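You operate a simulated robot arm through the tools that you are given. There is no shell and no other tool.

You are at the controls of a simulated two-armed robot. One attempt, no reset.

Task
Put the blue tape from the tape rack on the right end of the steel bench. Pick up the yellow tape from the tape rack with one hand, pass it to the other hand and put it on the top of the green bench. Turn the twelfth tension dial to 200 g. Take the yellow card and put it on the shelf of the green table. Put the jar labelled "test" from the top wire shelf on the bottom shelf of the grey cart and the jar that says "used" on the packing table top beside the blue press. Take the wiping pad and put it on top of the yellow rack. Fetch the broken block from the orange scrap tray and set it on the shelf of the green table. Do these in any order. Set down upright: jar, wiping pad.

The check looks at the end state, three seconds after you hand in, the way a careful person would. Anything else that was tipped, shoved, dropped, spilled or broken makes it a failure.

Robot
Two 7-joint arms with two-finger parallel grippers on one trunk, on a base that drives. Base frame: it is fixed to the floor where the robot stands at the start and does not move with it; the origin is under the middle of the robot, x ahead of it, y to its left, z up. Lengths are in m, angles in rad, forces in N, time in s.
The left shoulder is at the start at [0.07, 0.13, 1.162], the right one opposite. With the tool pointing down near the work surface each hand reaches from about 0.22 to 0.52 m from the robot's upright axis, wherever it stands, measured 20 degrees to its own side. Places, roughly: blue tape [0, 3, 1]; bottom shelf of the grey cart [0.1, 3.3, 0.1]; broken block (4x3x2 cm) [0.7, -1.6, 0.8]; jar [3.5, 1, 1]; packing table top beside the blue press (17x65 cm) [1.16, -1.42, 0.8]; right end of the steel bench [3, 1.8, 0.8]; shelf of the green table (36x25 cm) [3.74, 0.18, 0.22]; top of the green bench [2, -0.8, 0.8]; twelfth tension dial [-0.7, 2, 1.3]; wiping pad (6x4x4 cm) [3.1, -0.2, 0.9]; yellow card [3.25, 1.25, 1.25]; yellow rack (13x19x12 cm) [2.5, 2.2, 0.8]; yellow tape [0, 3.25, 1]. Payload 1.57 kg a hand.
Tool frame (each hand has its own): the origin (TCP) lies between the finger pads and is the grasp point; the fingertips stand 0.03 m ahead of it; z points along the fingers, y is the line along which they close. The gripper opens to 0.08 m. The fingers are 0.017 m wide and 0.012 m thick; the gripper's body (0.04 by 0.082 m) begins 0.08 m behind the TCP.
Orientation is told as [roll, pitch, yaw] about the base's x, y, z axes, in that order, counted from this pose: with the fingers straight down and closing along the base's y, the tool's x points along the base's -x, its y along +y and its z along -z.

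Tools
- The arms move only by the tool play_rows. It takes "left_motion", "right_motion" or both (then of equal length, played together; a hand with none holds still); each is a list of rows, each a list of 3 entries, a list of its own where there are three numbers: the shift along the tool's x, y, z in m, then the turn, a rotation vector about the tool's x, y, z in rad, then the gripper command, from -1 (fully open) to 1 (shut), values between in proportion. In form: [[[tx, ty, tz], [ax, ay, az], gripper], ...]. A call has 1 to 20 rows; each row shifts and turns the commanded pose from where the row before left it, along the tool's axes as they then stand. Rows are played at 5 a second. More than 0.05 m and 0.15 rad between two rows, or a gripper value outside its range, and nothing of the call is played. Where a pose cannot be reached the arm comes as near as it can. A force on the tool above 40 N (or 10 N above the force at the start of the call, whichever is more), or a blocked arm, ends the call early, and 0.2 s more pass. Each finger travels about 0.108 m/s and halts on what it meets, pressing with about 28 N; the grip force reading is that of the motor and also rises with nothing between the fingers. The clock runs only during rows and for 0.2 s after the last one: add rows that do not move to give the fingers time. It gives the time, the measured TCP pose, the force on the tool (base axes), the opening and the grip force at its end, in the units of the frame above (readings bear some noise), with the torque about the TCP (base axes, N m) and any sound that the robot's microphone picked up.
- Cameras (640 x 400 px; columns grow to the right, rows downward): "scene" is now at [0.1366, -0.0023, 1.3816]; the picture's right is [-0.03, -1.00, 0.00], its down [-0.65, 0.02, -0.76] and it looks along [0.76, -0.02, -0.65] (base axes); focal length 254 px, centre (320, 200). "left" rides on the left gripper at [0.072, 0.007, -0.122] in its tool frame; the picture's right is [-0.09, 1.00, 0.00], its down [-0.84, -0.08, -0.54] and it looks along [-0.54, -0.05, 0.84] (tool axes); focal length 238 px, centre (320, 200). "right" rides on the right gripper at [0.072, -0.007, -0.122] in its tool frame; the picture's right is [0.09, 1.00, 0.00], its down [-0.84, 0.08, -0.54] and it looks along [-0.54, 0.05, 0.84] (tool axes); focal length 238 px, centre (320, 200). There is no depth. A picture from a camera that has moved, and an enlarged one, comes with that camera's place and axes in the base frame and with its lens.
- grab_frame(camera): a new picture of that camera. It takes no simulated time.
- slide_trunk(by): slides the trunk up (or, below 0, down) by that many m; the arms and the scene camera ride with it, the base frame stays. It gives what a move gives, with no picture.
- steer(legs): drives the robot by 1 to 6 legs, each [ahead, left, turn to the left] in m, m and rad, along the robot's own axes; the way and the turn of a leg run together, so that a leg with both is an arc; at most 1.5 m and 3.142 rad a leg. The arms and the cameras ride along, it lands a little off, and it stops where it bumps. It gives what a move gives.
- head_to(pan, tilt): turns the head with the scene camera to pan (to the left, within 1.501 rad either way) and tilt (down, from -0.506 to 1.204), counted from straight ahead of the robot. It gives what a move gives.
- zoom(camera, box): a new picture of the part [left, top, right, bottom] of that camera's present view, enlarged. It takes no simulated time.
- job_done(): hands the job in; it is judged then, once.

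Places have to be worked out from the pictures, the camera data and where the tool is seen. Open the grippers and draw the arms clear of the work before you hand the job in, unless the task says otherwise.

The tools are called after ">>>" by a JSON object that holds its "api" and its "payload". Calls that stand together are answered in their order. play_rows: Moves the arms, as the interface text tells. Its arguments: {"type":"object","properties":{"left_motion":{"type":"array"},"right_motion":{"type":"array"}},"required":[]} The other tools are called the same way: slide_trunk (by) slides the trunk up or down; steer (legs) drives the base; head_to (pan, tilt) turns the head that bears the scene camera; grab_frame (camera) takes a picture; zoom (camera, box) takes an enlarged picture of a part of a camera's view; job_done () hands the job in.

At the start:

```text
time_s: 0.0
left_ee_pos: [0.3891, 0.1435, 1.1756]
left_tcp_rot: [-0.001, 0.002, 0.002]
left_force: [0.9, 0.3, -0.5]
left_torque: [0.03, -0.03, 0.01]
left_gripper_width: 0.0802
left_finger_force: 0.1
right_ee_pos: [0.3919, -0.161, 1.1961]
right_tcp_rot: [0.002, -0.001, -0.001]
right_force: [-0.1, 0.0, 1.1]
right_torque: [0.02, 0.02, -0.01]
right_gripper_width: 0.0798
right_finger_force: 0.1
trunk travel left (down, up): [-0.8, 0.14]
robot x, y, heading: [-0.0024, -0.003, -0.002]
head pan, tilt: [-0.031, 0.705]
```

scene: 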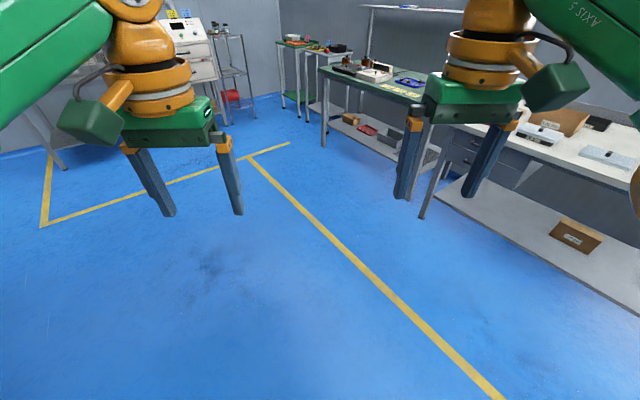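
right: 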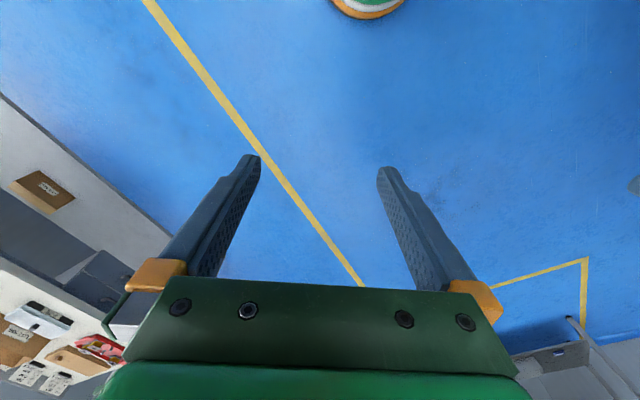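
left: 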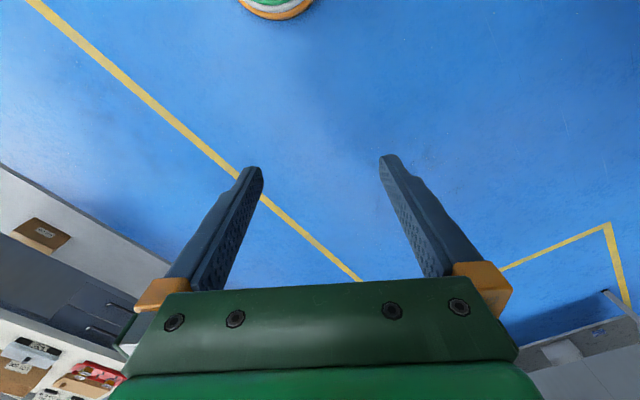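

I'll start by looking around with the head to map the room before moving anything.

>>> {"api": "head_to", "payload": {"pan": 0.0, "tilt": 0.2}}

>>> {"api": "grab_frame", "payload": {"camera": "scene"}}

>>> {"api": "head_to", "payload": {"pan": 1.3, "tilt": 0.3}}

>>> {"api": "grab_frame", "payload": {"camera": "scene"}}

>>> {"api": "head_to", "payload": {"pan": -1.2, "tilt": 0.4}}

>>> {"api": "grab_frame", "payload": {"camera": "scene"}}

```text
time_s: 0.9
left_ee_pos: [0.3881, 0.1429, 1.176]
left_tcp_rot: [0.001, 0.001, 0.002]
left_force: [-0.3, -0.5, 0.3]
left_torque: [0.01, 0.03, 0.02]
left_gripper_width: 0.0798
left_finger_force: 0.0
right_ee_pos: [0.3917, -0.1619, 1.196]
right_tcp_rot: [0.002, -0.002, 0.0]
right_force: [-0.3, -0.9, -0.6]
right_torque: [0.02, 0.02, 0.01]
right_gripper_width: 0.08
right_finger_force: 0.1
trunk travel left (down, up): [-0.8, 0.14]
robot x, y, heading: [0.0001, 0.0003, -0.001]
head pan, tilt: [0.0, 0.201]
```

```text
taken
camera scene: at [0.145, 0.0003, 1.4274], right [0.0, -1.0, 0.0], down [-0.2, 0.0, -0.98], along [0.98, 0.0, -0.2], focal length 254 px, centre (320, 200)
```

scene: 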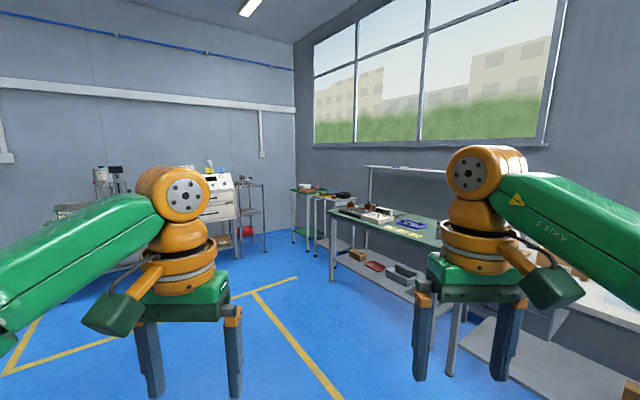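

```text
time_s: 2.4
left_ee_pos: [0.3899, 0.1432, 1.1756]
left_tcp_rot: [-0.001, 0.0, 0.001]
left_force: [-0.9, 0.3, -0.7]
left_torque: [-0.01, -0.02, 0.03]
left_gripper_width: 0.0799
left_finger_force: 0.1
right_ee_pos: [0.3908, -0.1604, 1.1956]
right_tcp_rot: [0.001, -0.004, 0.0]
right_force: [-0.2, 0.1, 0.1]
right_torque: [-0.01, -0.01, 0.03]
right_gripper_width: 0.0799
right_finger_force: 0.1
trunk travel left (down, up): [-0.8, 0.14]
robot x, y, heading: [-0.0002, -0.0007, -0.002]
head pan, tilt: [1.3, 0.3]
```

```text
taken
camera scene: at [0.0769, 0.0903, 1.4182], right [0.96, -0.27, 0.0], down [-0.08, -0.28, -0.96], along [0.26, 0.92, -0.3], focal length 254 px, centre (320, 200)
```

scene: 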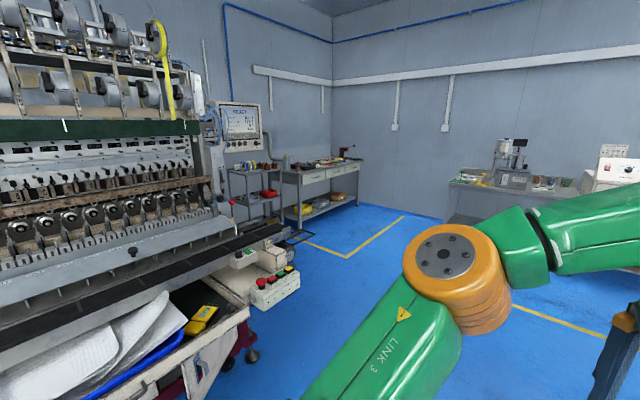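

```text
time_s: 4.7
left_ee_pos: [0.3881, 0.1435, 1.1765]
left_tcp_rot: [0.0, 0.002, 0.0]
left_force: [-0.7, -0.6, -0.5]
left_torque: [0.01, 0.01, 0.02]
left_gripper_width: 0.0802
left_finger_force: 0.0
right_ee_pos: [0.3913, -0.1611, 1.1957]
right_tcp_rot: [0.002, -0.003, 0.001]
right_force: [-0.3, -0.5, 0.0]
right_torque: [-0.03, 0.05, -0.01]
right_gripper_width: 0.0801
right_finger_force: 0.1
trunk travel left (down, up): [-0.8, 0.14]
robot x, y, heading: [-0.002, 0.0004, -0.003]
head pan, tilt: [-1.201, 0.4]
```

```text
taken
camera scene: at [0.0854, -0.0861, 1.409], right [-0.93, -0.36, 0.0], down [-0.14, 0.36, -0.92], along [0.33, -0.86, -0.39], focal length 254 px, centre (320, 200)
```

scene: 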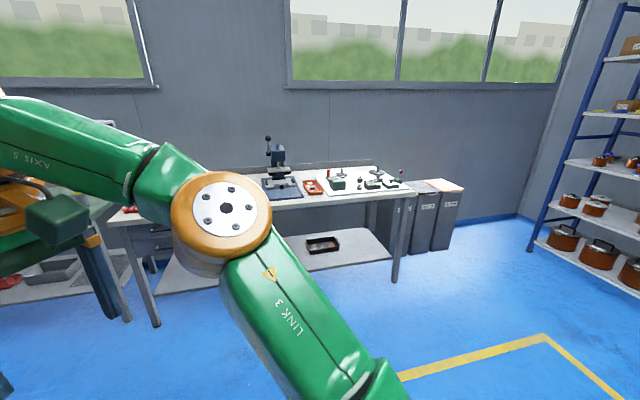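

The packing table seems rotated about −0.96 rad from the base frame. I'll turn to face it, stop short, and look closely at the tray and jar spot.

>>> {"api": "steer", "payload": {"legs": [[0, 0, -0.963], [0.9, -0.15, 0]]}}

>>> {"api": "head_to", "payload": {"pan": 0.0, "tilt": 0.7}}

>>> {"api": "grab_frame", "payload": {"camera": "scene"}}

>>> {"api": "head_to", "payload": {"pan": -0.6, "tilt": 0.6}}

>>> {"api": "grab_frame", "payload": {"camera": "scene"}}

>>> {"api": "grab_frame", "payload": {"camera": "right"}}

>>> {"api": "grab_frame", "payload": {"camera": "left"}}

```text
time_s: 12.0
left_ee_pos: [0.7121, -1.0803, 1.1772]
left_tcp_rot: [0.0, 0.0, -0.977]
left_force: [0.5, -0.5, 0.6]
left_torque: [-0.04, 0.01, 0.02]
left_gripper_width: 0.0801
left_finger_force: 0.0
right_ee_pos: [0.4612, -1.2536, 1.1963]
right_tcp_rot: [0.001, -0.001, -0.979]
right_force: [-0.2, -0.3, 0.5]
right_torque: [0.01, -0.02, 0.01]
right_gripper_width: 0.0802
right_finger_force: 0.0
trunk travel left (down, up): [-0.8, 0.14]
robot x, y, heading: [0.3752, -0.8435, -0.978]
head pan, tilt: [-1.201, 0.4]
```

```text
time_s: 13.4
left_ee_pos: [0.7122, -1.0814, 1.1761]
left_tcp_rot: [0.0, -0.001, -0.978]
left_force: [-0.5, 0.0, 0.3]
left_torque: [0.0, 0.0, 0.0]
left_gripper_width: 0.0797
left_finger_force: 0.1
right_ee_pos: [0.4618, -1.2552, 1.1975]
right_tcp_rot: [0.001, -0.001, -0.98]
right_force: [-0.2, -0.2, -0.3]
right_torque: [0.0, 0.0, -0.02]
right_gripper_width: 0.0799
right_finger_force: 0.2
trunk travel left (down, up): [-0.8, 0.14]
robot x, y, heading: [0.3772, -0.8401, -0.977]
head pan, tilt: [0.0, 0.7]
```

```text
taken
camera scene: at [0.4528, -0.9518, 1.3821], right [-0.83, -0.56, 0.0], down [-0.36, 0.53, -0.76], along [0.43, -0.64, -0.64], focal length 254 px, centre (320, 200)
```

scene: 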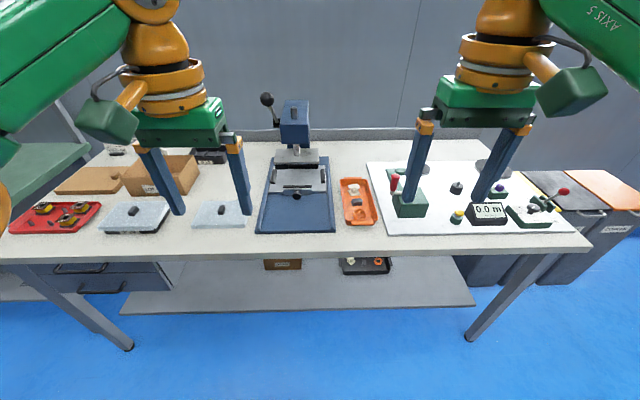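

```text
time_s: 14.4
left_ee_pos: [0.7124, -1.0824, 1.1768]
left_tcp_rot: [-0.001, 0.003, -0.978]
left_force: [1.3, -1.4, -0.9]
left_torque: [-0.01, 0.02, 0.0]
left_gripper_width: 0.0801
left_finger_force: 0.1
right_ee_pos: [0.4611, -1.2545, 1.1947]
right_tcp_rot: [0.002, -0.002, -0.978]
right_force: [-0.4, -0.2, -0.4]
right_torque: [-0.02, 0.01, -0.03]
right_gripper_width: 0.08
right_finger_force: 0.1
trunk travel left (down, up): [-0.8, 0.14]
robot x, y, heading: [0.3758, -0.8417, -0.979]
head pan, tilt: [-0.6, 0.6]
```

```text
taken
camera scene: at [0.4048, -0.9694, 1.3907], right [-1.0, 0.01, 0.0], down [0.0, 0.57, -0.82], along [-0.01, -0.82, -0.57], focal length 254 px, centre (320, 200)
```

scene: 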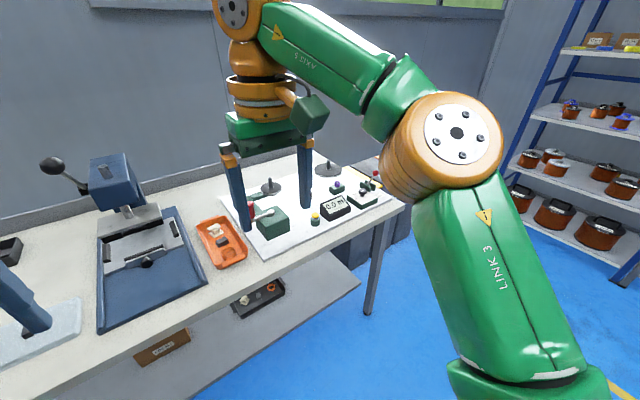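

```text
taken
camera right: at [0.4165, -1.1988, 1.3165], right [0.78, 0.63, 0.0], down [0.53, -0.65, 0.54], along [0.34, -0.42, -0.84], focal length 238 px, centre (320, 200)
```

right: 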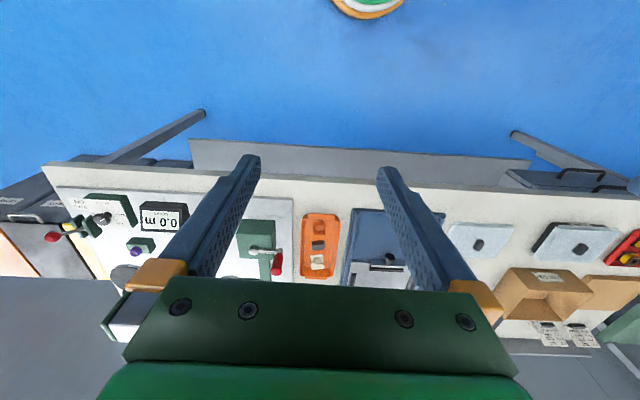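

```text
taken
camera left: at [0.6788, -1.0187, 1.3], right [0.88, 0.48, 0.0], down [0.4, -0.74, 0.54], along [0.26, -0.48, -0.84], focal length 238 px, centre (320, 200)
```

left: 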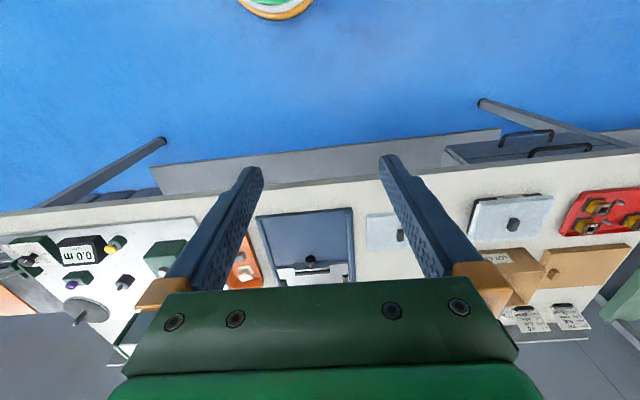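

The table and tray are visible; I'll zoom on the orange tray to identify the broken block.

>>> {"api": "zoom", "payload": {"camera": "scene", "box": [180, 200, 280, 280]}}

>>> {"api": "zoom", "payload": {"camera": "right", "box": [270, 200, 370, 290]}}

```text
5.00 times, centred on (230, 240) of scene
camera zoom: at [0.4048, -0.9694, 1.3907], right [-1.0, 0.01, 0.0], down [0.0, 0.57, -0.82], along [-0.01, -0.82, -0.57], focal length 1269 px, centre (770, 0)
```

zoom: 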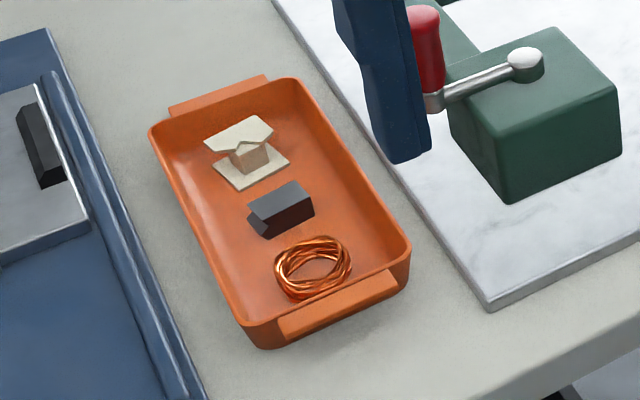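

```text
4.44 times, centred on (320, 245) of right
camera zoom: at [0.4165, -1.1988, 1.3165], right [0.78, 0.63, 0.0], down [0.53, -0.65, 0.54], along [0.34, -0.42, -0.84], focal length 1059 px, centre (320, 0)
```

zoom: 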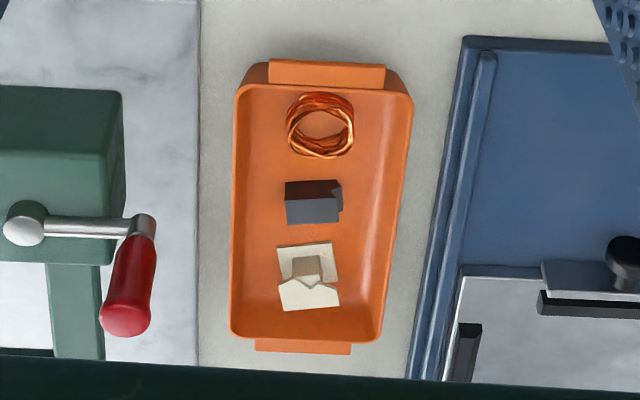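

The dark block with the broken corner is at about (0.71, −1.565, 0.82), aligned near 42° in the base frame. I'll creep 0.3 m closer to the table, and shut nothing yet.

>>> {"api": "steer", "payload": {"legs": [[0.3, 0.02, 0]]}}

>>> {"api": "grab_frame", "payload": {"camera": "right"}}

>>> {"api": "grab_frame", "payload": {"camera": "scene"}}

```text
time_s: 16.5
left_ee_pos: [0.8985, -1.3202, 1.1771]
left_tcp_rot: [0.0, -0.001, -0.971]
left_force: [-0.3, 0.1, -0.6]
left_torque: [0.0, -0.01, 0.03]
left_gripper_width: 0.08
left_finger_force: 0.1
right_ee_pos: [0.6475, -1.4949, 1.1961]
right_tcp_rot: [-0.001, -0.003, -0.976]
right_force: [-0.8, -0.5, -0.6]
right_torque: [0.0, -0.02, 0.04]
right_gripper_width: 0.08
right_finger_force: 0.1
trunk travel left (down, up): [-0.8, 0.14]
robot x, y, heading: [0.5613, -1.0776, -0.978]
head pan, tilt: [-0.6, 0.6]
```

```text
taken
camera right: at [0.6035, -1.4381, 1.3172], right [0.77, 0.63, 0.0], down [0.53, -0.65, 0.55], along [0.35, -0.42, -0.84], focal length 238 px, centre (320, 200)
```

right: 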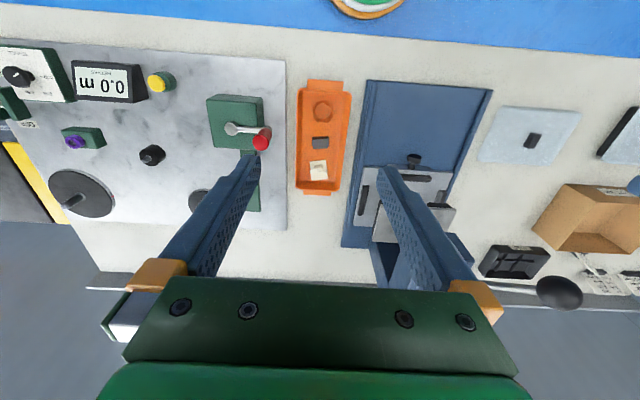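

```text
taken
camera scene: at [0.5907, -1.2086, 1.391], right [-1.0, 0.0, 0.0], down [0.0, 0.56, -0.83], along [0.0, -0.83, -0.56], focal length 254 px, centre (320, 200)
```

scene: 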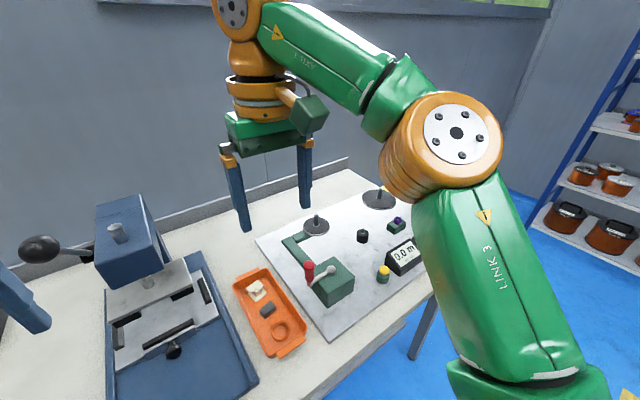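

Block confirmed near (0.713, −1.567). I move the right hand over it, turn the gripper to match the block, narrow to 5 cm, and lower to 0.93 to look.

>>> {"api": "play_rows", "payload": {"right_motion": [[[-0.032, 0.0046, 0], [0, 0, 0], -0.25], [[-0.032, 0.0046, 0], [0, 0, 0], -0.25], [[-0.032, 0.0046, 0], [0, 0, 0], -0.25], [[0, 0, 0.045], [0, 0, -0.07], -0.25], [[0, 0, 0.045], [0, 0, -0.07], -0.25], [[0, 0, 0.045], [0, 0, 0], -0.25], [[0, 0, 0.045], [0, 0, 0], -0.25], [[0, 0, 0.045], [0, 0, 0], -0.25], [[0, 0, 0.03], [0, 0, 0], -0.25], [[0, 0, 0], [0, 0, 0], -0.25]]}}

>>> {"api": "grab_frame", "payload": {"camera": "right"}}

>>> {"api": "grab_frame", "payload": {"camera": "scene"}}

```text
time_s: 18.7
left_ee_pos: [0.8998, -1.3213, 1.1753]
left_tcp_rot: [0.0, 0.0, -0.973]
left_force: [0.0, -0.4, -0.3]
left_torque: [0.0, -0.03, -0.03]
left_gripper_width: 0.0801
left_finger_force: 0.0
right_ee_pos: [0.6589, -1.5053, 0.9401]
right_tcp_rot: [0.0, -0.002, -0.836]
right_force: [0.6, 0.4, 1.1]
right_torque: [0.02, -0.03, 0.04]
right_gripper_width: 0.05
right_finger_force: 0.1
right hand out of reach, approached as far as the arm can: row 1, 2, 3
trunk travel left (down, up): [-0.8, 0.14]
robot x, y, heading: [0.56, -1.0793, -0.975]
head pan, tilt: [-0.6, 0.6]
```

```text
taken
camera right: at [0.6061, -1.456, 1.0608], right [0.68, 0.74, 0.0], down [0.62, -0.57, 0.54], along [0.4, -0.37, -0.84], focal length 238 px, centre (320, 200)
```

right: 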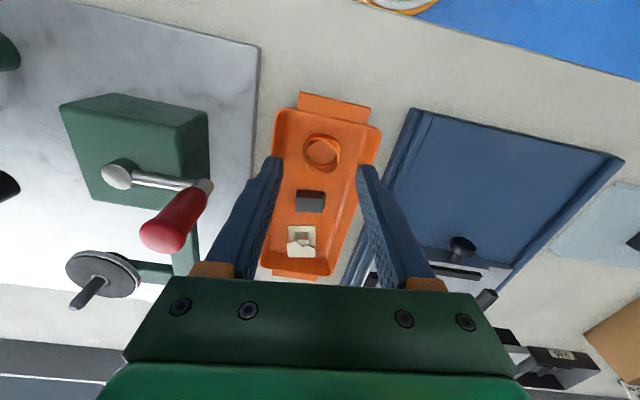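

```text
taken
camera scene: at [0.5923, -1.2107, 1.3907], right [-1.0, 0.0, 0.0], down [0.0, 0.56, -0.83], along [0.0, -0.83, -0.56], focal length 254 px, centre (320, 200)
```

scene: 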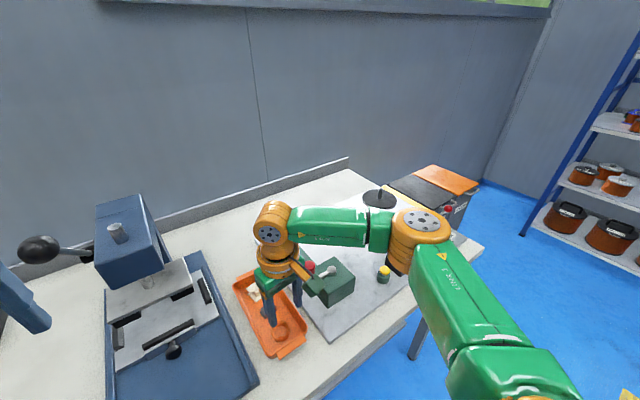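

The hand is at (0.659, −1.505, 0.94), 8 cm short of the block. I'll try extending at this lower height.

>>> {"api": "play_rows", "payload": {"right_motion": [[[-0.03, 0, 0], [0, 0, 0], -0.25], [[-0.03, -0.001, 0], [0, 0, 0], -0.25], [[-0.022, 0, 0], [0, 0, 0], -0.25], [[0, 0, 0], [0, 0, 0], -0.25], [[0, 0, 0], [0, 0, 0], -0.25]]}}

>>> {"api": "grab_frame", "payload": {"camera": "right"}}

```text
time_s: 19.9
left_ee_pos: [0.9, -1.3219, 1.1761]
left_tcp_rot: [0.0, -0.001, -0.973]
left_force: [-0.9, 0.0, -2.4]
left_torque: [0.0, 0.0, 0.03]
left_gripper_width: 0.08
left_finger_force: 0.0
right_ee_pos: [0.7119, -1.5686, 0.9415]
right_tcp_rot: [0.001, -0.003, -0.834]
right_force: [0.2, -0.4, 0.6]
right_torque: [0.0, 0.02, 0.0]
right_gripper_width: 0.05
right_finger_force: 0.1
trunk travel left (down, up): [-0.8, 0.14]
robot x, y, heading: [0.5635, -1.0822, -0.974]
head pan, tilt: [-0.6, 0.6]
```

```text
taken
camera right: at [0.6595, -1.5194, 1.0621], right [0.68, 0.74, 0.0], down [0.62, -0.57, 0.54], along [0.4, -0.37, -0.84], focal length 238 px, centre (320, 200)
```

right: 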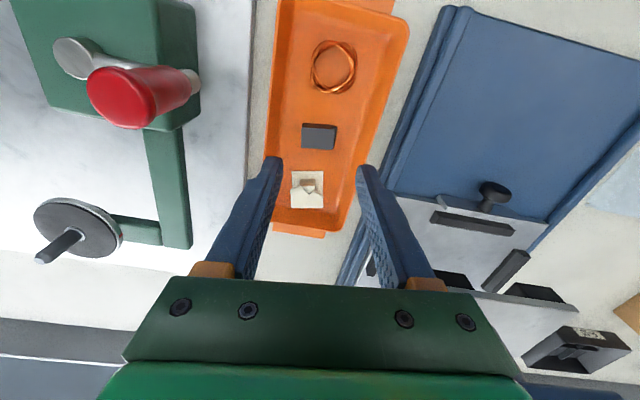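

The block sits nearly on the expected projection of the TCP axis (~(320,132)). Zoom to check orientation and clearances.

>>> {"api": "zoom", "payload": {"camera": "right", "box": [250, 80, 390, 240]}}

```text
2.50 times, centred on (320, 160) of right
camera zoom: at [0.6595, -1.5194, 1.0621], right [0.68, 0.74, 0.0], down [0.62, -0.57, 0.54], along [0.4, -0.37, -0.84], focal length 596 px, centre (320, 300)
```

zoom: 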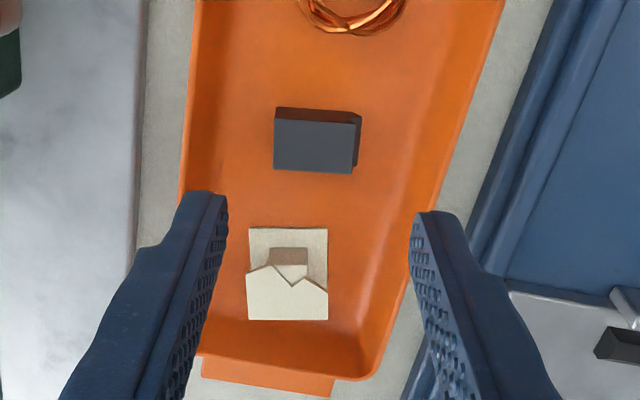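

Alignment is good. Lower so fingertips reach roughly z 0.812, then look.

>>> {"api": "play_rows", "payload": {"right_motion": [[[0.001, -0.001, 0.04], [0, 0, 0], -0.25], [[0, 0, 0.035], [0, 0, 0], -0.25], [[0, 0, 0.015], [0, 0, 0], -0.25], [[0, 0, 0.006], [0, 0, 0], -0.25], [[0, 0, 0], [0, 0, 0], -0.25]]}}

>>> {"api": "grab_frame", "payload": {"camera": "right"}}

```text
time_s: 21.1
left_ee_pos: [0.9003, -1.3228, 1.1766]
left_tcp_rot: [0.0, 0.0, -0.972]
left_force: [-1.1, 0.1, -0.3]
left_torque: [0.0, -0.04, -0.01]
left_gripper_width: 0.0801
left_finger_force: 0.1
right_ee_pos: [0.7006, -1.5648, 0.8488]
right_tcp_rot: [0.0, -0.002, -0.836]
right_force: [-0.8, 0.2, -0.2]
right_torque: [0.02, -0.01, 0.0]
right_gripper_width: 0.05
right_finger_force: 0.0
right hand out of reach, approached as far as the arm can: row 2, 4
trunk travel left (down, up): [-0.8, 0.14]
robot x, y, heading: [0.5656, -1.0788, -0.972]
head pan, tilt: [-0.6, 0.6]
```

```text
taken
camera right: at [0.6487, -1.5163, 0.9707], right [0.68, 0.74, 0.0], down [0.62, -0.57, 0.55], along [0.4, -0.37, -0.84], focal length 238 px, centre (320, 200)
```

right: 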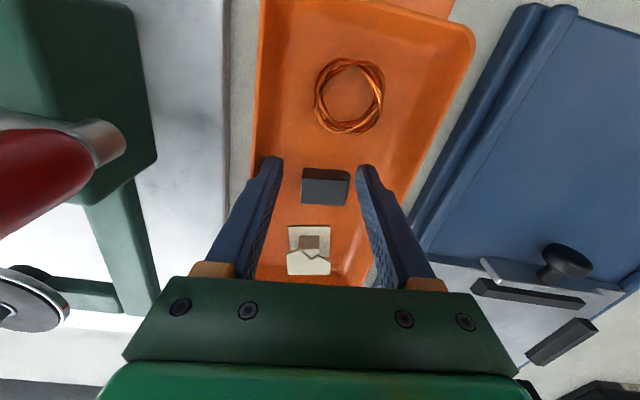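

Slightly out of reach sideways. I'll lift a little, drive 5 cm closer, and re-align.

>>> {"api": "play_rows", "payload": {"right_motion": [[[0, 0, -0.045], [0, 0, 0], -0.25], [[0, 0, -0.03], [0, 0, 0], -0.25], [[0, 0, 0], [0, 0, 0], -0.25]]}}

>>> {"api": "steer", "payload": {"legs": [[0.05, 0.0, 0]]}}

>>> {"api": "grab_frame", "payload": {"camera": "right"}}

```text
time_s: 21.9
left_ee_pos: [0.8993, -1.3224, 1.1756]
left_tcp_rot: [0.0, 0.0, -0.973]
left_force: [0.5, -0.6, 0.4]
left_torque: [0.0, 0.03, -0.01]
left_gripper_width: 0.0801
left_finger_force: 0.0
right_ee_pos: [0.7008, -1.5638, 0.9253]
right_tcp_rot: [0.003, -0.001, -0.836]
right_force: [-0.2, 0.1, -0.8]
right_torque: [-0.02, 0.01, 0.01]
right_gripper_width: 0.0498
right_finger_force: 0.0
trunk travel left (down, up): [-0.8, 0.14]
robot x, y, heading: [0.5631, -1.0823, -0.971]
head pan, tilt: [-0.6, 0.6]
```

```text
time_s: 22.8
left_ee_pos: [0.9235, -1.358, 1.1782]
left_tcp_rot: [0.0, -0.007, -0.973]
left_force: [-0.5, 0.8, -0.6]
left_torque: [-0.02, -0.01, -0.01]
left_gripper_width: 0.0804
left_finger_force: 0.1
right_ee_pos: [0.7233, -1.6007, 0.9284]
right_tcp_rot: [0.0, -0.009, -0.836]
right_force: [0.0, 0.7, 0.6]
right_torque: [-0.06, -0.03, 0.0]
right_gripper_width: 0.05
right_finger_force: 0.1
trunk travel left (down, up): [-0.8, 0.14]
robot x, y, heading: [0.5926, -1.1217, -0.977]
head pan, tilt: [-0.6, 0.6]
```

```text
taken
camera right: at [0.6711, -1.5507, 1.0489], right [0.68, 0.74, 0.0], down [0.62, -0.57, 0.55], along [0.4, -0.37, -0.84], focal length 238 px, centre (320, 200)
```

right: 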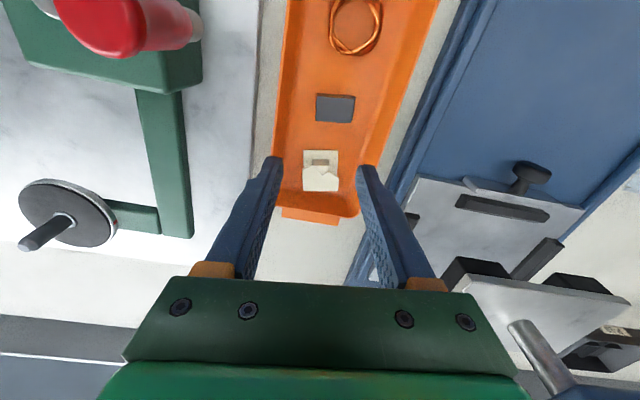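

After the drive the TCP is 2.7 cm past the block and ~1.2 cm to one side; I correct and lower.

>>> {"api": "play_rows", "payload": {"right_motion": [[[0.0275, 0.012, 0], [0, 0, 0], -0.25], [[0, 0, 0.03], [0, 0, 0], -0.25], [[0, 0, 0.02], [0, 0, 0], -0.25], [[0, 0, 0], [0, 0, 0], -0.25], [[0, 0, 0], [0, 0, 0], -0.25]]}}

>>> {"api": "zoom", "payload": {"camera": "right", "box": [240, 80, 400, 240]}}

```text
time_s: 24.0
left_ee_pos: [0.9282, -1.3635, 1.1761]
left_tcp_rot: [-0.001, 0.0, -0.974]
left_force: [0.2, -0.2, -0.2]
left_torque: [-0.03, -0.01, 0.01]
left_gripper_width: 0.0799
left_finger_force: 0.0
right_ee_pos: [0.7162, -1.5752, 0.8759]
right_tcp_rot: [0.002, -0.002, -0.837]
right_force: [0.5, -0.9, -0.1]
right_torque: [-0.01, -0.02, -0.03]
right_gripper_width: 0.05
right_finger_force: 0.1
trunk travel left (down, up): [-0.8, 0.14]
robot x, y, heading: [0.5905, -1.1237, -0.975]
head pan, tilt: [-0.6, 0.6]
```

```text
2.50 times, centred on (320, 160) of right
camera zoom: at [0.6637, -1.5262, 0.9968], right [0.68, 0.74, 0.0], down [0.62, -0.57, 0.54], along [0.4, -0.37, -0.84], focal length 596 px, centre (320, 300)
```

zoom: 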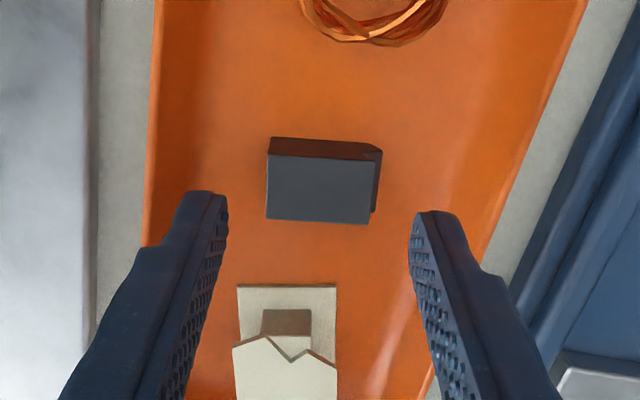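

Well centred. Lower 34 mm with small steps and look before closing.

>>> {"api": "play_rows", "payload": {"right_motion": [[[0, 0, 0.015], [0, 0, 0], -0.25], [[0, 0, 0.012], [0, 0, 0], -0.25], [[0, 0, 0.007], [0, 0, 0], -0.25], [[0, 0, 0], [0, 0, 0], -0.25]]}}

>>> {"api": "zoom", "payload": {"camera": "right", "box": [240, 100, 400, 260]}}

```text
time_s: 25.0
left_ee_pos: [0.9277, -1.3624, 1.1777]
left_tcp_rot: [0.0, 0.001, -0.975]
left_force: [-0.2, 0.7, 0.0]
left_torque: [0.0, -0.02, 0.01]
left_gripper_width: 0.08
left_finger_force: 0.0
right_ee_pos: [0.7175, -1.5754, 0.8407]
right_tcp_rot: [0.002, -0.003, -0.837]
right_force: [0.1, 0.2, 0.0]
right_torque: [0.02, 0.02, 0.0]
right_gripper_width: 0.0499
right_finger_force: 0.0
trunk travel left (down, up): [-0.8, 0.14]
robot x, y, heading: [0.5903, -1.1186, -0.972]
head pan, tilt: [-0.6, 0.6]
```

```text
2.50 times, centred on (320, 180) of right
camera zoom: at [0.6646, -1.5267, 0.9621], right [0.68, 0.74, 0.0], down [0.62, -0.57, 0.54], along [0.4, -0.37, -0.84], focal length 596 px, centre (320, 250)
```

zoom: 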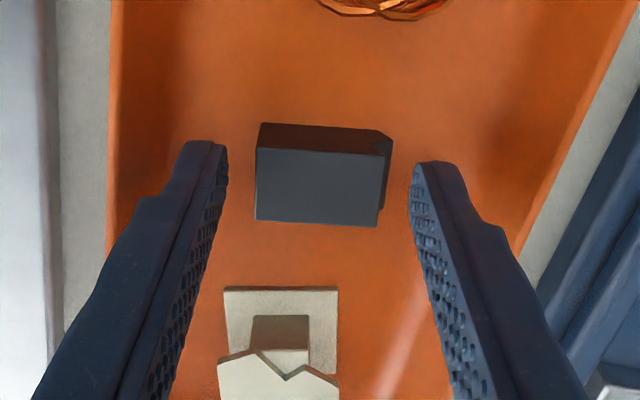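

Fingers straddle the block. Lower 4 mm more and close.

>>> {"api": "play_rows", "payload": {"right_motion": [[[0, 0, 0.004], [0, 0, 0], -0.25], [[0, 0, 0], [0, 0, 0], 0.1], [[0, 0, 0], [0, 0, 0], 0.4], [[0, 0, 0], [0, 0, 0], 0.6], [[0, 0, 0], [0, 0, 0], 0.8], [[0, 0, 0], [0, 0, 0], 0.8]]}}

>>> {"api": "zoom", "payload": {"camera": "right", "box": [240, 100, 400, 260]}}

```text
time_s: 26.4
left_ee_pos: [0.9281, -1.363, 1.1768]
left_tcp_rot: [0.001, 0.0, -0.973]
left_force: [0.2, -0.8, -0.4]
left_torque: [0.02, 0.01, -0.01]
left_gripper_width: 0.0803
left_finger_force: 0.2
right_ee_pos: [0.7169, -1.5758, 0.8378]
right_tcp_rot: [0.002, -0.001, -0.836]
right_force: [0.4, -1.2, 0.8]
right_torque: [-0.01, -0.01, 0.01]
right_gripper_width: 0.0357
right_finger_force: 28.5
trunk travel left (down, up): [-0.8, 0.14]
robot x, y, heading: [0.5931, -1.1203, -0.977]
head pan, tilt: [-0.6, 0.6]
```

```text
2.50 times, centred on (320, 180) of right
camera zoom: at [0.6647, -1.5266, 0.9584], right [0.68, 0.74, 0.0], down [0.62, -0.57, 0.54], along [0.4, -0.37, -0.84], focal length 596 px, centre (320, 250)
```

zoom: 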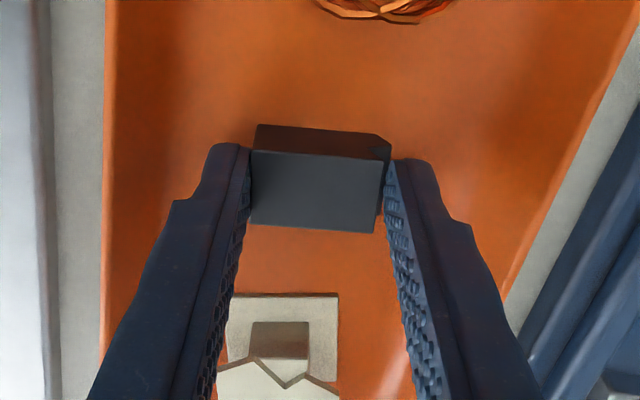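

Gripped at 3.6 cm with 28 N. Lift it straight up and check.

>>> {"api": "play_rows", "payload": {"right_motion": [[[0, 0, -0.02], [0, 0, 0], 0.8], [[0, 0, -0.04], [0, 0, 0], 0.8], [[0, 0, -0.045], [0, 0, 0], 0.8], [[0, 0, -0.045], [0, 0, 0], 0.8], [[0, 0, -0.045], [0, 0, 0], 0.8], [[0, 0, -0.045], [0, 0, 0], 0.8], [[0, 0, 0], [0, 0, 0], 0.8]]}}

>>> {"api": "grab_frame", "payload": {"camera": "right"}}

>>> {"api": "head_to", "payload": {"pan": 0.5, "tilt": 0.8}}

>>> {"api": "grab_frame", "payload": {"camera": "scene"}}

>>> {"api": "grab_frame", "payload": {"camera": "left"}}

```text
time_s: 28.0
left_ee_pos: [0.9277, -1.3636, 1.1761]
left_tcp_rot: [0.001, 0.001, -0.975]
left_force: [-0.2, 0.1, -0.2]
left_torque: [0.01, 0.0, -0.01]
left_gripper_width: 0.0802
left_finger_force: 0.0
right_ee_pos: [0.7167, -1.5768, 1.0778]
right_tcp_rot: [0.002, -0.002, -0.834]
right_force: [-0.3, -0.5, -1.4]
right_torque: [0.01, 0.02, -0.01]
right_gripper_width: 0.0357
right_finger_force: 28.2
trunk travel left (down, up): [-0.8, 0.14]
robot x, y, heading: [0.5893, -1.1238, -0.977]
head pan, tilt: [-0.6, 0.6]
```

```text
taken
camera right: at [0.6646, -1.5288, 1.1985], right [0.68, 0.74, 0.0], down [0.62, -0.57, 0.54], along [0.4, -0.37, -0.84], focal length 238 px, centre (320, 200)
```

right: 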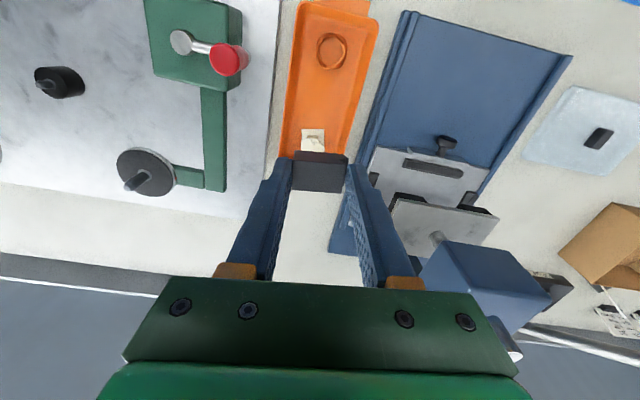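

```text
time_s: 29.3
left_ee_pos: [0.9268, -1.3641, 1.1765]
left_tcp_rot: [0.001, 0.001, -0.973]
left_force: [-0.2, 0.3, -0.3]
left_torque: [-0.01, 0.03, 0.0]
left_gripper_width: 0.0801
left_finger_force: 0.1
right_ee_pos: [0.7169, -1.5771, 1.0769]
right_tcp_rot: [0.001, -0.002, -0.836]
right_force: [-0.4, -0.1, -0.3]
right_torque: [-0.01, -0.03, 0.02]
right_gripper_width: 0.0356
right_finger_force: 27.9
trunk travel left (down, up): [-0.8, 0.14]
robot x, y, heading: [0.5935, -1.1226, -0.97]
head pan, tilt: [0.499, 0.799]
```

```text
taken
camera scene: at [0.6921, -1.2005, 1.3738], right [-0.46, -0.89, 0.0], down [-0.64, 0.33, -0.7], along [0.62, -0.32, -0.72], focal length 254 px, centre (320, 200)
```

scene: 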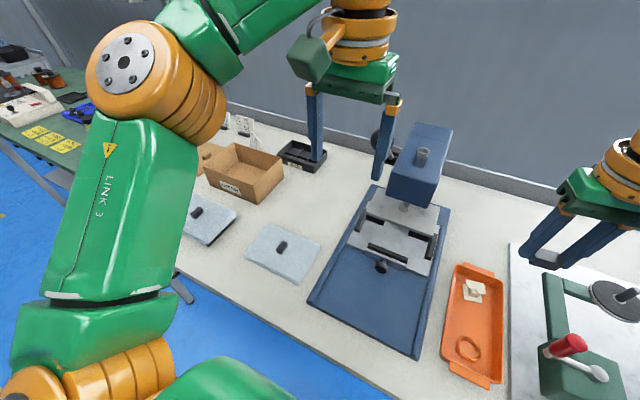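

```text
taken
camera left: at [0.8942, -1.3001, 1.3001], right [0.88, 0.48, 0.0], down [0.41, -0.74, 0.54], along [0.26, -0.47, -0.84], focal length 238 px, centre (320, 200)
```

left: 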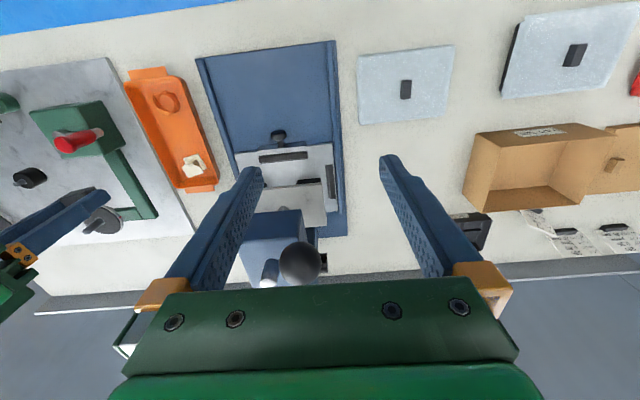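

Block secured in the right hand, and the jar spot beside the press is noted. I back away from the table, and drive to mid-room to look at the pad and green table.

>>> {"api": "steer", "payload": {"legs": [[-0.45, 0, 0], [0, 0, 1.625], [1.4, 0, 0]]}}

>>> {"api": "head_to", "payload": {"pan": -0.3, "tilt": 0.45}}

>>> {"api": "grab_frame", "payload": {"camera": "scene"}}

>>> {"api": "head_to", "payload": {"pan": 0.5, "tilt": 0.35}}

>>> {"api": "grab_frame", "payload": {"camera": "scene"}}

```text
time_s: 42.6
left_ee_pos: [1.6703, 0.4513, 1.1769]
left_tcp_rot: [0.001, 0.0, 0.656]
left_force: [-0.9, -0.4, 0.2]
left_torque: [0.0, 0.01, 0.01]
left_gripper_width: 0.0798
left_finger_force: 0.0
right_ee_pos: [1.8968, 0.2532, 1.078]
right_tcp_rot: [0.001, -0.002, 0.795]
right_force: [-1.0, -0.3, -0.5]
right_torque: [-0.01, 0.01, -0.01]
right_gripper_width: 0.0357
right_finger_force: 27.8
trunk travel left (down, up): [-0.8, 0.14]
robot x, y, heading: [1.4499, 0.1014, 0.654]
head pan, tilt: [0.499, 0.799]
```

```text
time_s: 43.7
left_ee_pos: [1.6705, 0.4505, 1.1755]
left_tcp_rot: [0.001, 0.0, 0.654]
left_force: [0.0, -0.9, -0.2]
left_torque: [-0.04, -0.02, -0.01]
left_gripper_width: 0.0797
left_finger_force: 0.1
right_ee_pos: [1.8976, 0.2525, 1.0773]
right_tcp_rot: [0.002, -0.002, 0.793]
right_force: [0.6, 0.1, -0.1]
right_torque: [-0.03, -0.02, -0.01]
right_gripper_width: 0.0359
right_finger_force: 28.1
trunk travel left (down, up): [-0.8, 0.14]
robot x, y, heading: [1.4539, 0.1005, 0.654]
head pan, tilt: [-0.3, 0.45]
```

```text
taken
camera scene: at [1.5778, 0.1638, 1.4042], right [0.35, -0.94, 0.0], down [-0.41, -0.15, -0.9], along [0.84, 0.31, -0.44], focal length 254 px, centre (320, 200)
```

scene: 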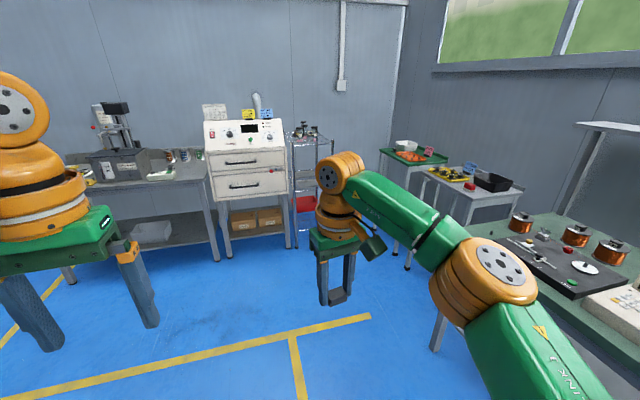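

```text
time_s: 44.9
left_ee_pos: [1.671, 0.4506, 1.1761]
left_tcp_rot: [0.0, 0.001, 0.656]
left_force: [-0.1, -0.3, -0.1]
left_torque: [0.0, 0.01, -0.03]
left_gripper_width: 0.08
left_finger_force: 0.1
right_ee_pos: [1.8963, 0.253, 1.0781]
right_tcp_rot: [0.001, -0.001, 0.793]
right_force: [-0.4, 0.1, -0.7]
right_torque: [0.02, -0.04, 0.01]
right_gripper_width: 0.0357
right_finger_force: 28.4
trunk travel left (down, up): [-0.8, 0.14]
robot x, y, heading: [1.4473, 0.1014, 0.656]
head pan, tilt: [0.499, 0.351]
```

```text
taken
camera scene: at [1.5296, 0.2169, 1.4135], right [0.91, -0.41, 0.0], down [-0.14, -0.31, -0.94], along [0.38, 0.86, -0.34], focal length 254 px, centre (320, 200)
```

scene: 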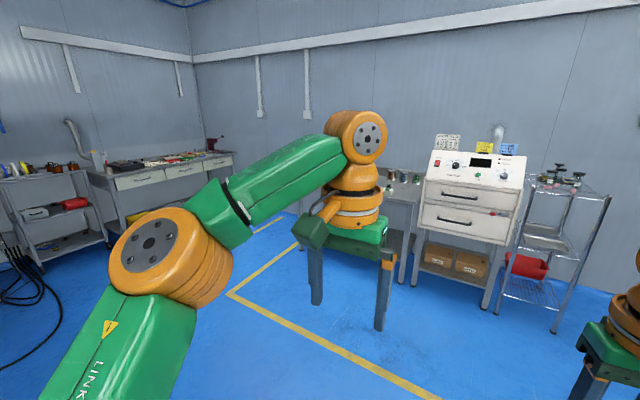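

I see the cabinet with yellow/blue cards, wire shelf with jars, green table, and a grey table with small items. Zooming for details.

>>> {"api": "head_to", "payload": {"pan": -0.3, "tilt": 0.45}}

>>> {"api": "zoom", "payload": {"camera": "scene", "box": [360, 120, 560, 280]}}

>>> {"api": "zoom", "payload": {"camera": "scene", "box": [190, 80, 350, 260]}}

>>> {"api": "zoom", "payload": {"camera": "scene", "box": [60, 90, 220, 220]}}

```text
time_s: 46.0
left_ee_pos: [1.6716, 0.45, 1.1768]
left_tcp_rot: [0.001, -0.001, 0.656]
left_force: [-0.7, 1.0, -0.7]
left_torque: [0.0, 0.03, -0.01]
left_gripper_width: 0.0802
left_finger_force: 0.1
right_ee_pos: [1.8973, 0.2535, 1.0766]
right_tcp_rot: [-0.001, 0.0, 0.794]
right_force: [0.4, -0.3, -0.7]
right_torque: [-0.02, -0.01, -0.03]
right_gripper_width: 0.0355
right_finger_force: 28.2
trunk travel left (down, up): [-0.8, 0.14]
robot x, y, heading: [1.4502, 0.0991, 0.656]
head pan, tilt: [-0.3, 0.45]
```

```text
2.50 times, centred on (460, 200) of scene
camera zoom: at [1.5778, 0.1639, 1.4043], right [0.35, -0.94, 0.0], down [-0.41, -0.15, -0.9], along [0.84, 0.31, -0.44], focal length 635 px, centre (-30, 200)
```

zoom: 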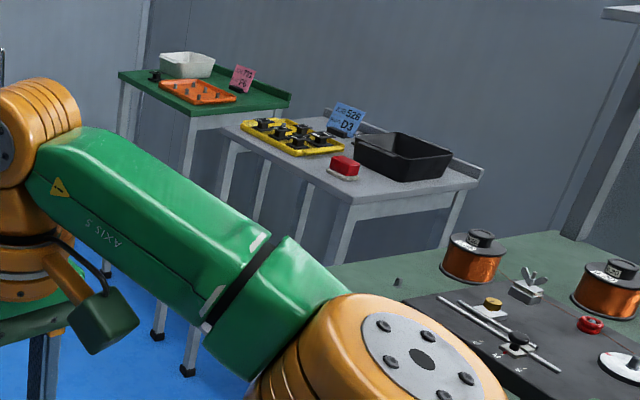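

```text
2.22 times, centred on (270, 170) of scene
camera zoom: at [1.5778, 0.1639, 1.4043], right [0.35, -0.94, 0.0], down [-0.41, -0.15, -0.9], along [0.84, 0.31, -0.44], focal length 564 px, centre (431, 267)
```

zoom: 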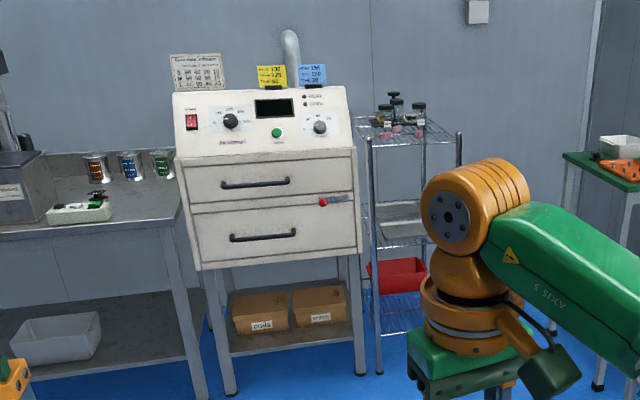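

```text
3.08 times, centred on (140, 155) of scene
camera zoom: at [1.5778, 0.1639, 1.4043], right [0.35, -0.94, 0.0], down [-0.41, -0.15, -0.9], along [0.84, 0.31, -0.44], focal length 781 px, centre (874, 338)
```

zoom: 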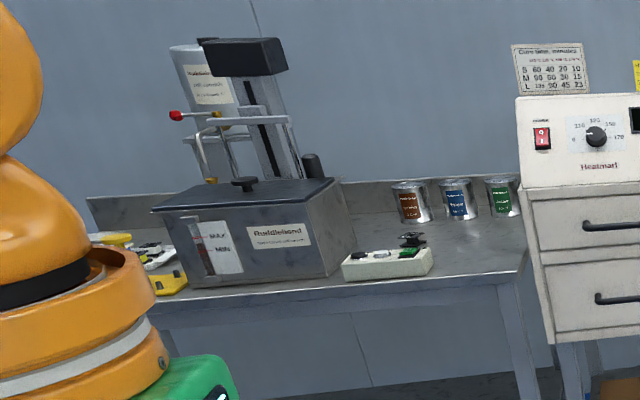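

The wiping pad looks to be the red/white pad near (3.0, −0.16). I'll drive to about (2.55, 0.6), face the tables and get better views.

>>> {"api": "steer", "payload": {"legs": [[1.177, -0.273, 0], [0, 0, -1.6]]}}

>>> {"api": "head_to", "payload": {"pan": 0.1, "tilt": 0.6}}

>>> {"api": "grab_frame", "payload": {"camera": "scene"}}

>>> {"api": "head_to", "payload": {"pan": 0.9, "tilt": 0.6}}

>>> {"api": "grab_frame", "payload": {"camera": "scene"}}

```text
time_s: 56.0
left_ee_pos: [2.8994, 0.3559, 1.1759]
left_tcp_rot: [-0.001, 0.001, -0.951]
left_force: [-0.1, -0.7, 0.7]
left_torque: [0.01, 0.01, 0.02]
left_gripper_width: 0.08
left_finger_force: 0.2
right_ee_pos: [2.6929, 0.1366, 1.0775]
right_tcp_rot: [0.003, -0.002, -0.813]
right_force: [-0.7, -1.1, -0.6]
right_torque: [-0.05, -0.02, 0.03]
right_gripper_width: 0.0355
right_finger_force: 28.1
trunk travel left (down, up): [-0.8, 0.14]
robot x, y, heading: [2.5567, 0.5882, -0.95]
head pan, tilt: [-0.3, 0.45]
```

```text
time_s: 56.9
left_ee_pos: [2.9, 0.3547, 1.1757]
left_tcp_rot: [0.0, 0.0, -0.952]
left_force: [0.6, -0.3, 0.0]
left_torque: [-0.01, 0.03, 0.01]
left_gripper_width: 0.0797
left_finger_force: 0.1
right_ee_pos: [2.6942, 0.1363, 1.0771]
right_tcp_rot: [0.001, -0.001, -0.812]
right_force: [-0.3, 0.1, -0.7]
right_torque: [0.0, -0.01, -0.01]
right_gripper_width: 0.0358
right_finger_force: 28.1
trunk travel left (down, up): [-0.8, 0.14]
robot x, y, heading: [2.5555, 0.5907, -0.956]
head pan, tilt: [0.099, 0.6]
```

```text
taken
camera scene: at [2.6461, 0.4818, 1.3907], right [-0.75, -0.66, 0.0], down [-0.37, 0.43, -0.83], along [0.54, -0.62, -0.56], focal length 254 px, centre (320, 200)
```

scene: 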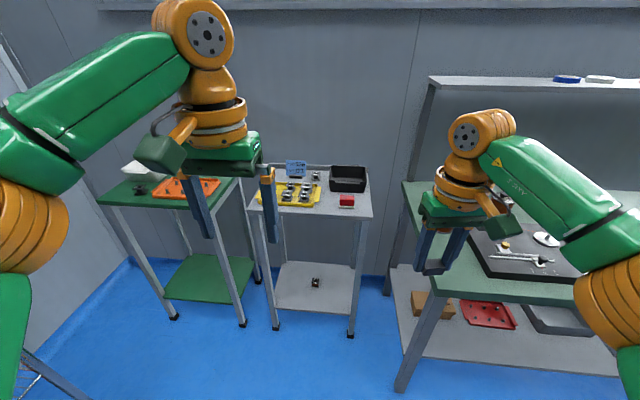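

```text
time_s: 58.0
left_ee_pos: [2.9, 0.3559, 1.1759]
left_tcp_rot: [0.0, 0.0, -0.95]
left_force: [-0.1, -1.1, -0.3]
left_torque: [-0.01, -0.01, -0.01]
left_gripper_width: 0.08
left_finger_force: 0.0
right_ee_pos: [2.6935, 0.1366, 1.0777]
right_tcp_rot: [0.001, -0.003, -0.812]
right_force: [-0.8, 0.9, -0.4]
right_torque: [0.0, 0.02, 0.0]
right_gripper_width: 0.0358
right_finger_force: 28.5
trunk travel left (down, up): [-0.8, 0.14]
robot x, y, heading: [2.5563, 0.5925, -0.955]
head pan, tilt: [0.901, 0.6]
```

```text
taken
camera scene: at [2.6764, 0.5437, 1.3907], right [-0.05, -1.0, 0.0], down [-0.56, 0.03, -0.82], along [0.82, -0.04, -0.57], focal length 254 px, centre (320, 200)
```

scene: 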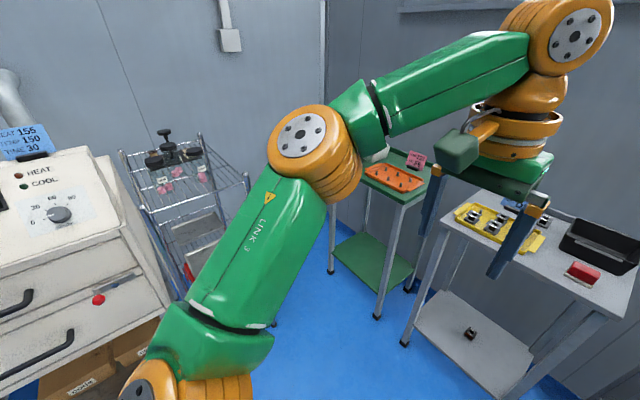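

The green table's shelf is open to the front but the wire rack post (~(3.47, 0.77)) is close, so the left hand will suit the shelf and the right hand the pad. I move closer to the grey table to see its top and find a spot to swap the block between hands.

>>> {"api": "steer", "payload": {"legs": [[0.33, 0.07, 0.02]]}}

>>> {"api": "head_to", "payload": {"pan": 0.0, "tilt": 0.8}}

>>> {"api": "grab_frame", "payload": {"camera": "scene"}}

>>> {"api": "grab_frame", "payload": {"camera": "right"}}

>>> {"api": "grab_frame", "payload": {"camera": "left"}}

```text
time_s: 60.1
left_ee_pos: [3.1475, 0.1473, 1.1768]
left_tcp_rot: [0.001, 0.0, -0.931]
left_force: [1.0, 0.1, -0.3]
left_torque: [0.0, -0.04, 0.02]
left_gripper_width: 0.0796
left_finger_force: 0.0
right_ee_pos: [2.9452, -0.0755, 1.0772]
right_tcp_rot: [0.002, -0.002, -0.795]
right_force: [0.2, -0.4, 0.2]
right_torque: [0.0, 0.0, 0.03]
right_gripper_width: 0.0357
right_finger_force: 27.9
trunk travel left (down, up): [-0.8, 0.14]
robot x, y, heading: [2.8041, 0.3736, -0.933]
head pan, tilt: [0.901, 0.6]
```

```text
time_s: 61.4
left_ee_pos: [3.1508, 0.1473, 1.1762]
left_tcp_rot: [-0.001, 0.0, -0.931]
left_force: [0.8, -0.1, -0.3]
left_torque: [0.03, 0.0, 0.01]
left_gripper_width: 0.0802
left_finger_force: 0.0
right_ee_pos: [2.9474, -0.0768, 1.0783]
right_tcp_rot: [0.001, -0.003, -0.795]
right_force: [0.7, 0.1, -0.7]
right_torque: [0.03, -0.01, -0.01]
right_gripper_width: 0.0355
right_finger_force: 28.1
trunk travel left (down, up): [-0.8, 0.14]
robot x, y, heading: [2.8034, 0.3735, -0.935]
head pan, tilt: [0.0, 0.799]
```

```text
taken
camera scene: at [2.8824, 0.2687, 1.3739], right [-0.8, -0.6, 0.0], down [-0.43, 0.58, -0.7], along [0.41, -0.56, -0.72], focal length 254 px, centre (320, 200)
```

scene: 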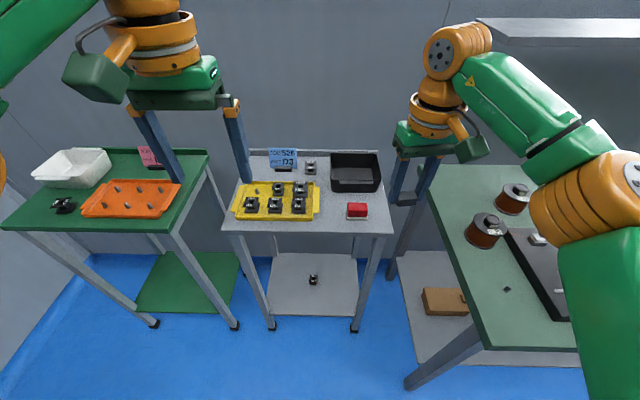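

```text
taken
camera right: at [2.8936, -0.0296, 1.1982], right [0.65, 0.76, 0.0], down [0.64, -0.54, 0.54], along [0.42, -0.35, -0.84], focal length 238 px, centre (320, 200)
```

right: 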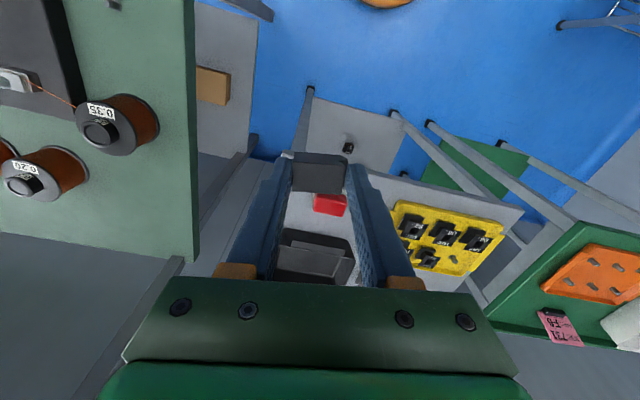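

```text
taken
camera left: at [3.1136, 0.2083, 1.3002], right [0.85, 0.52, 0.0], down [0.44, -0.72, 0.54], along [0.28, -0.46, -0.84], focal length 238 px, centre (320, 200)
```

left: 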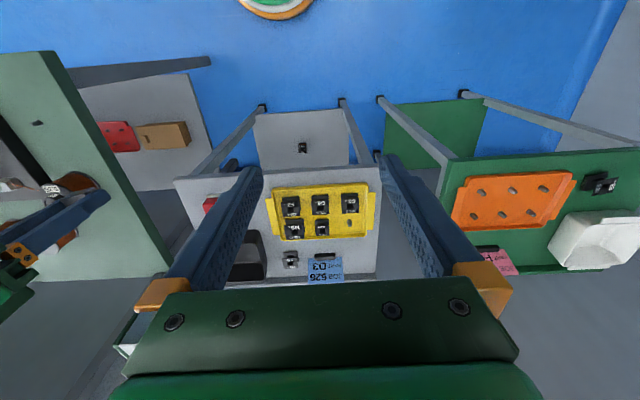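

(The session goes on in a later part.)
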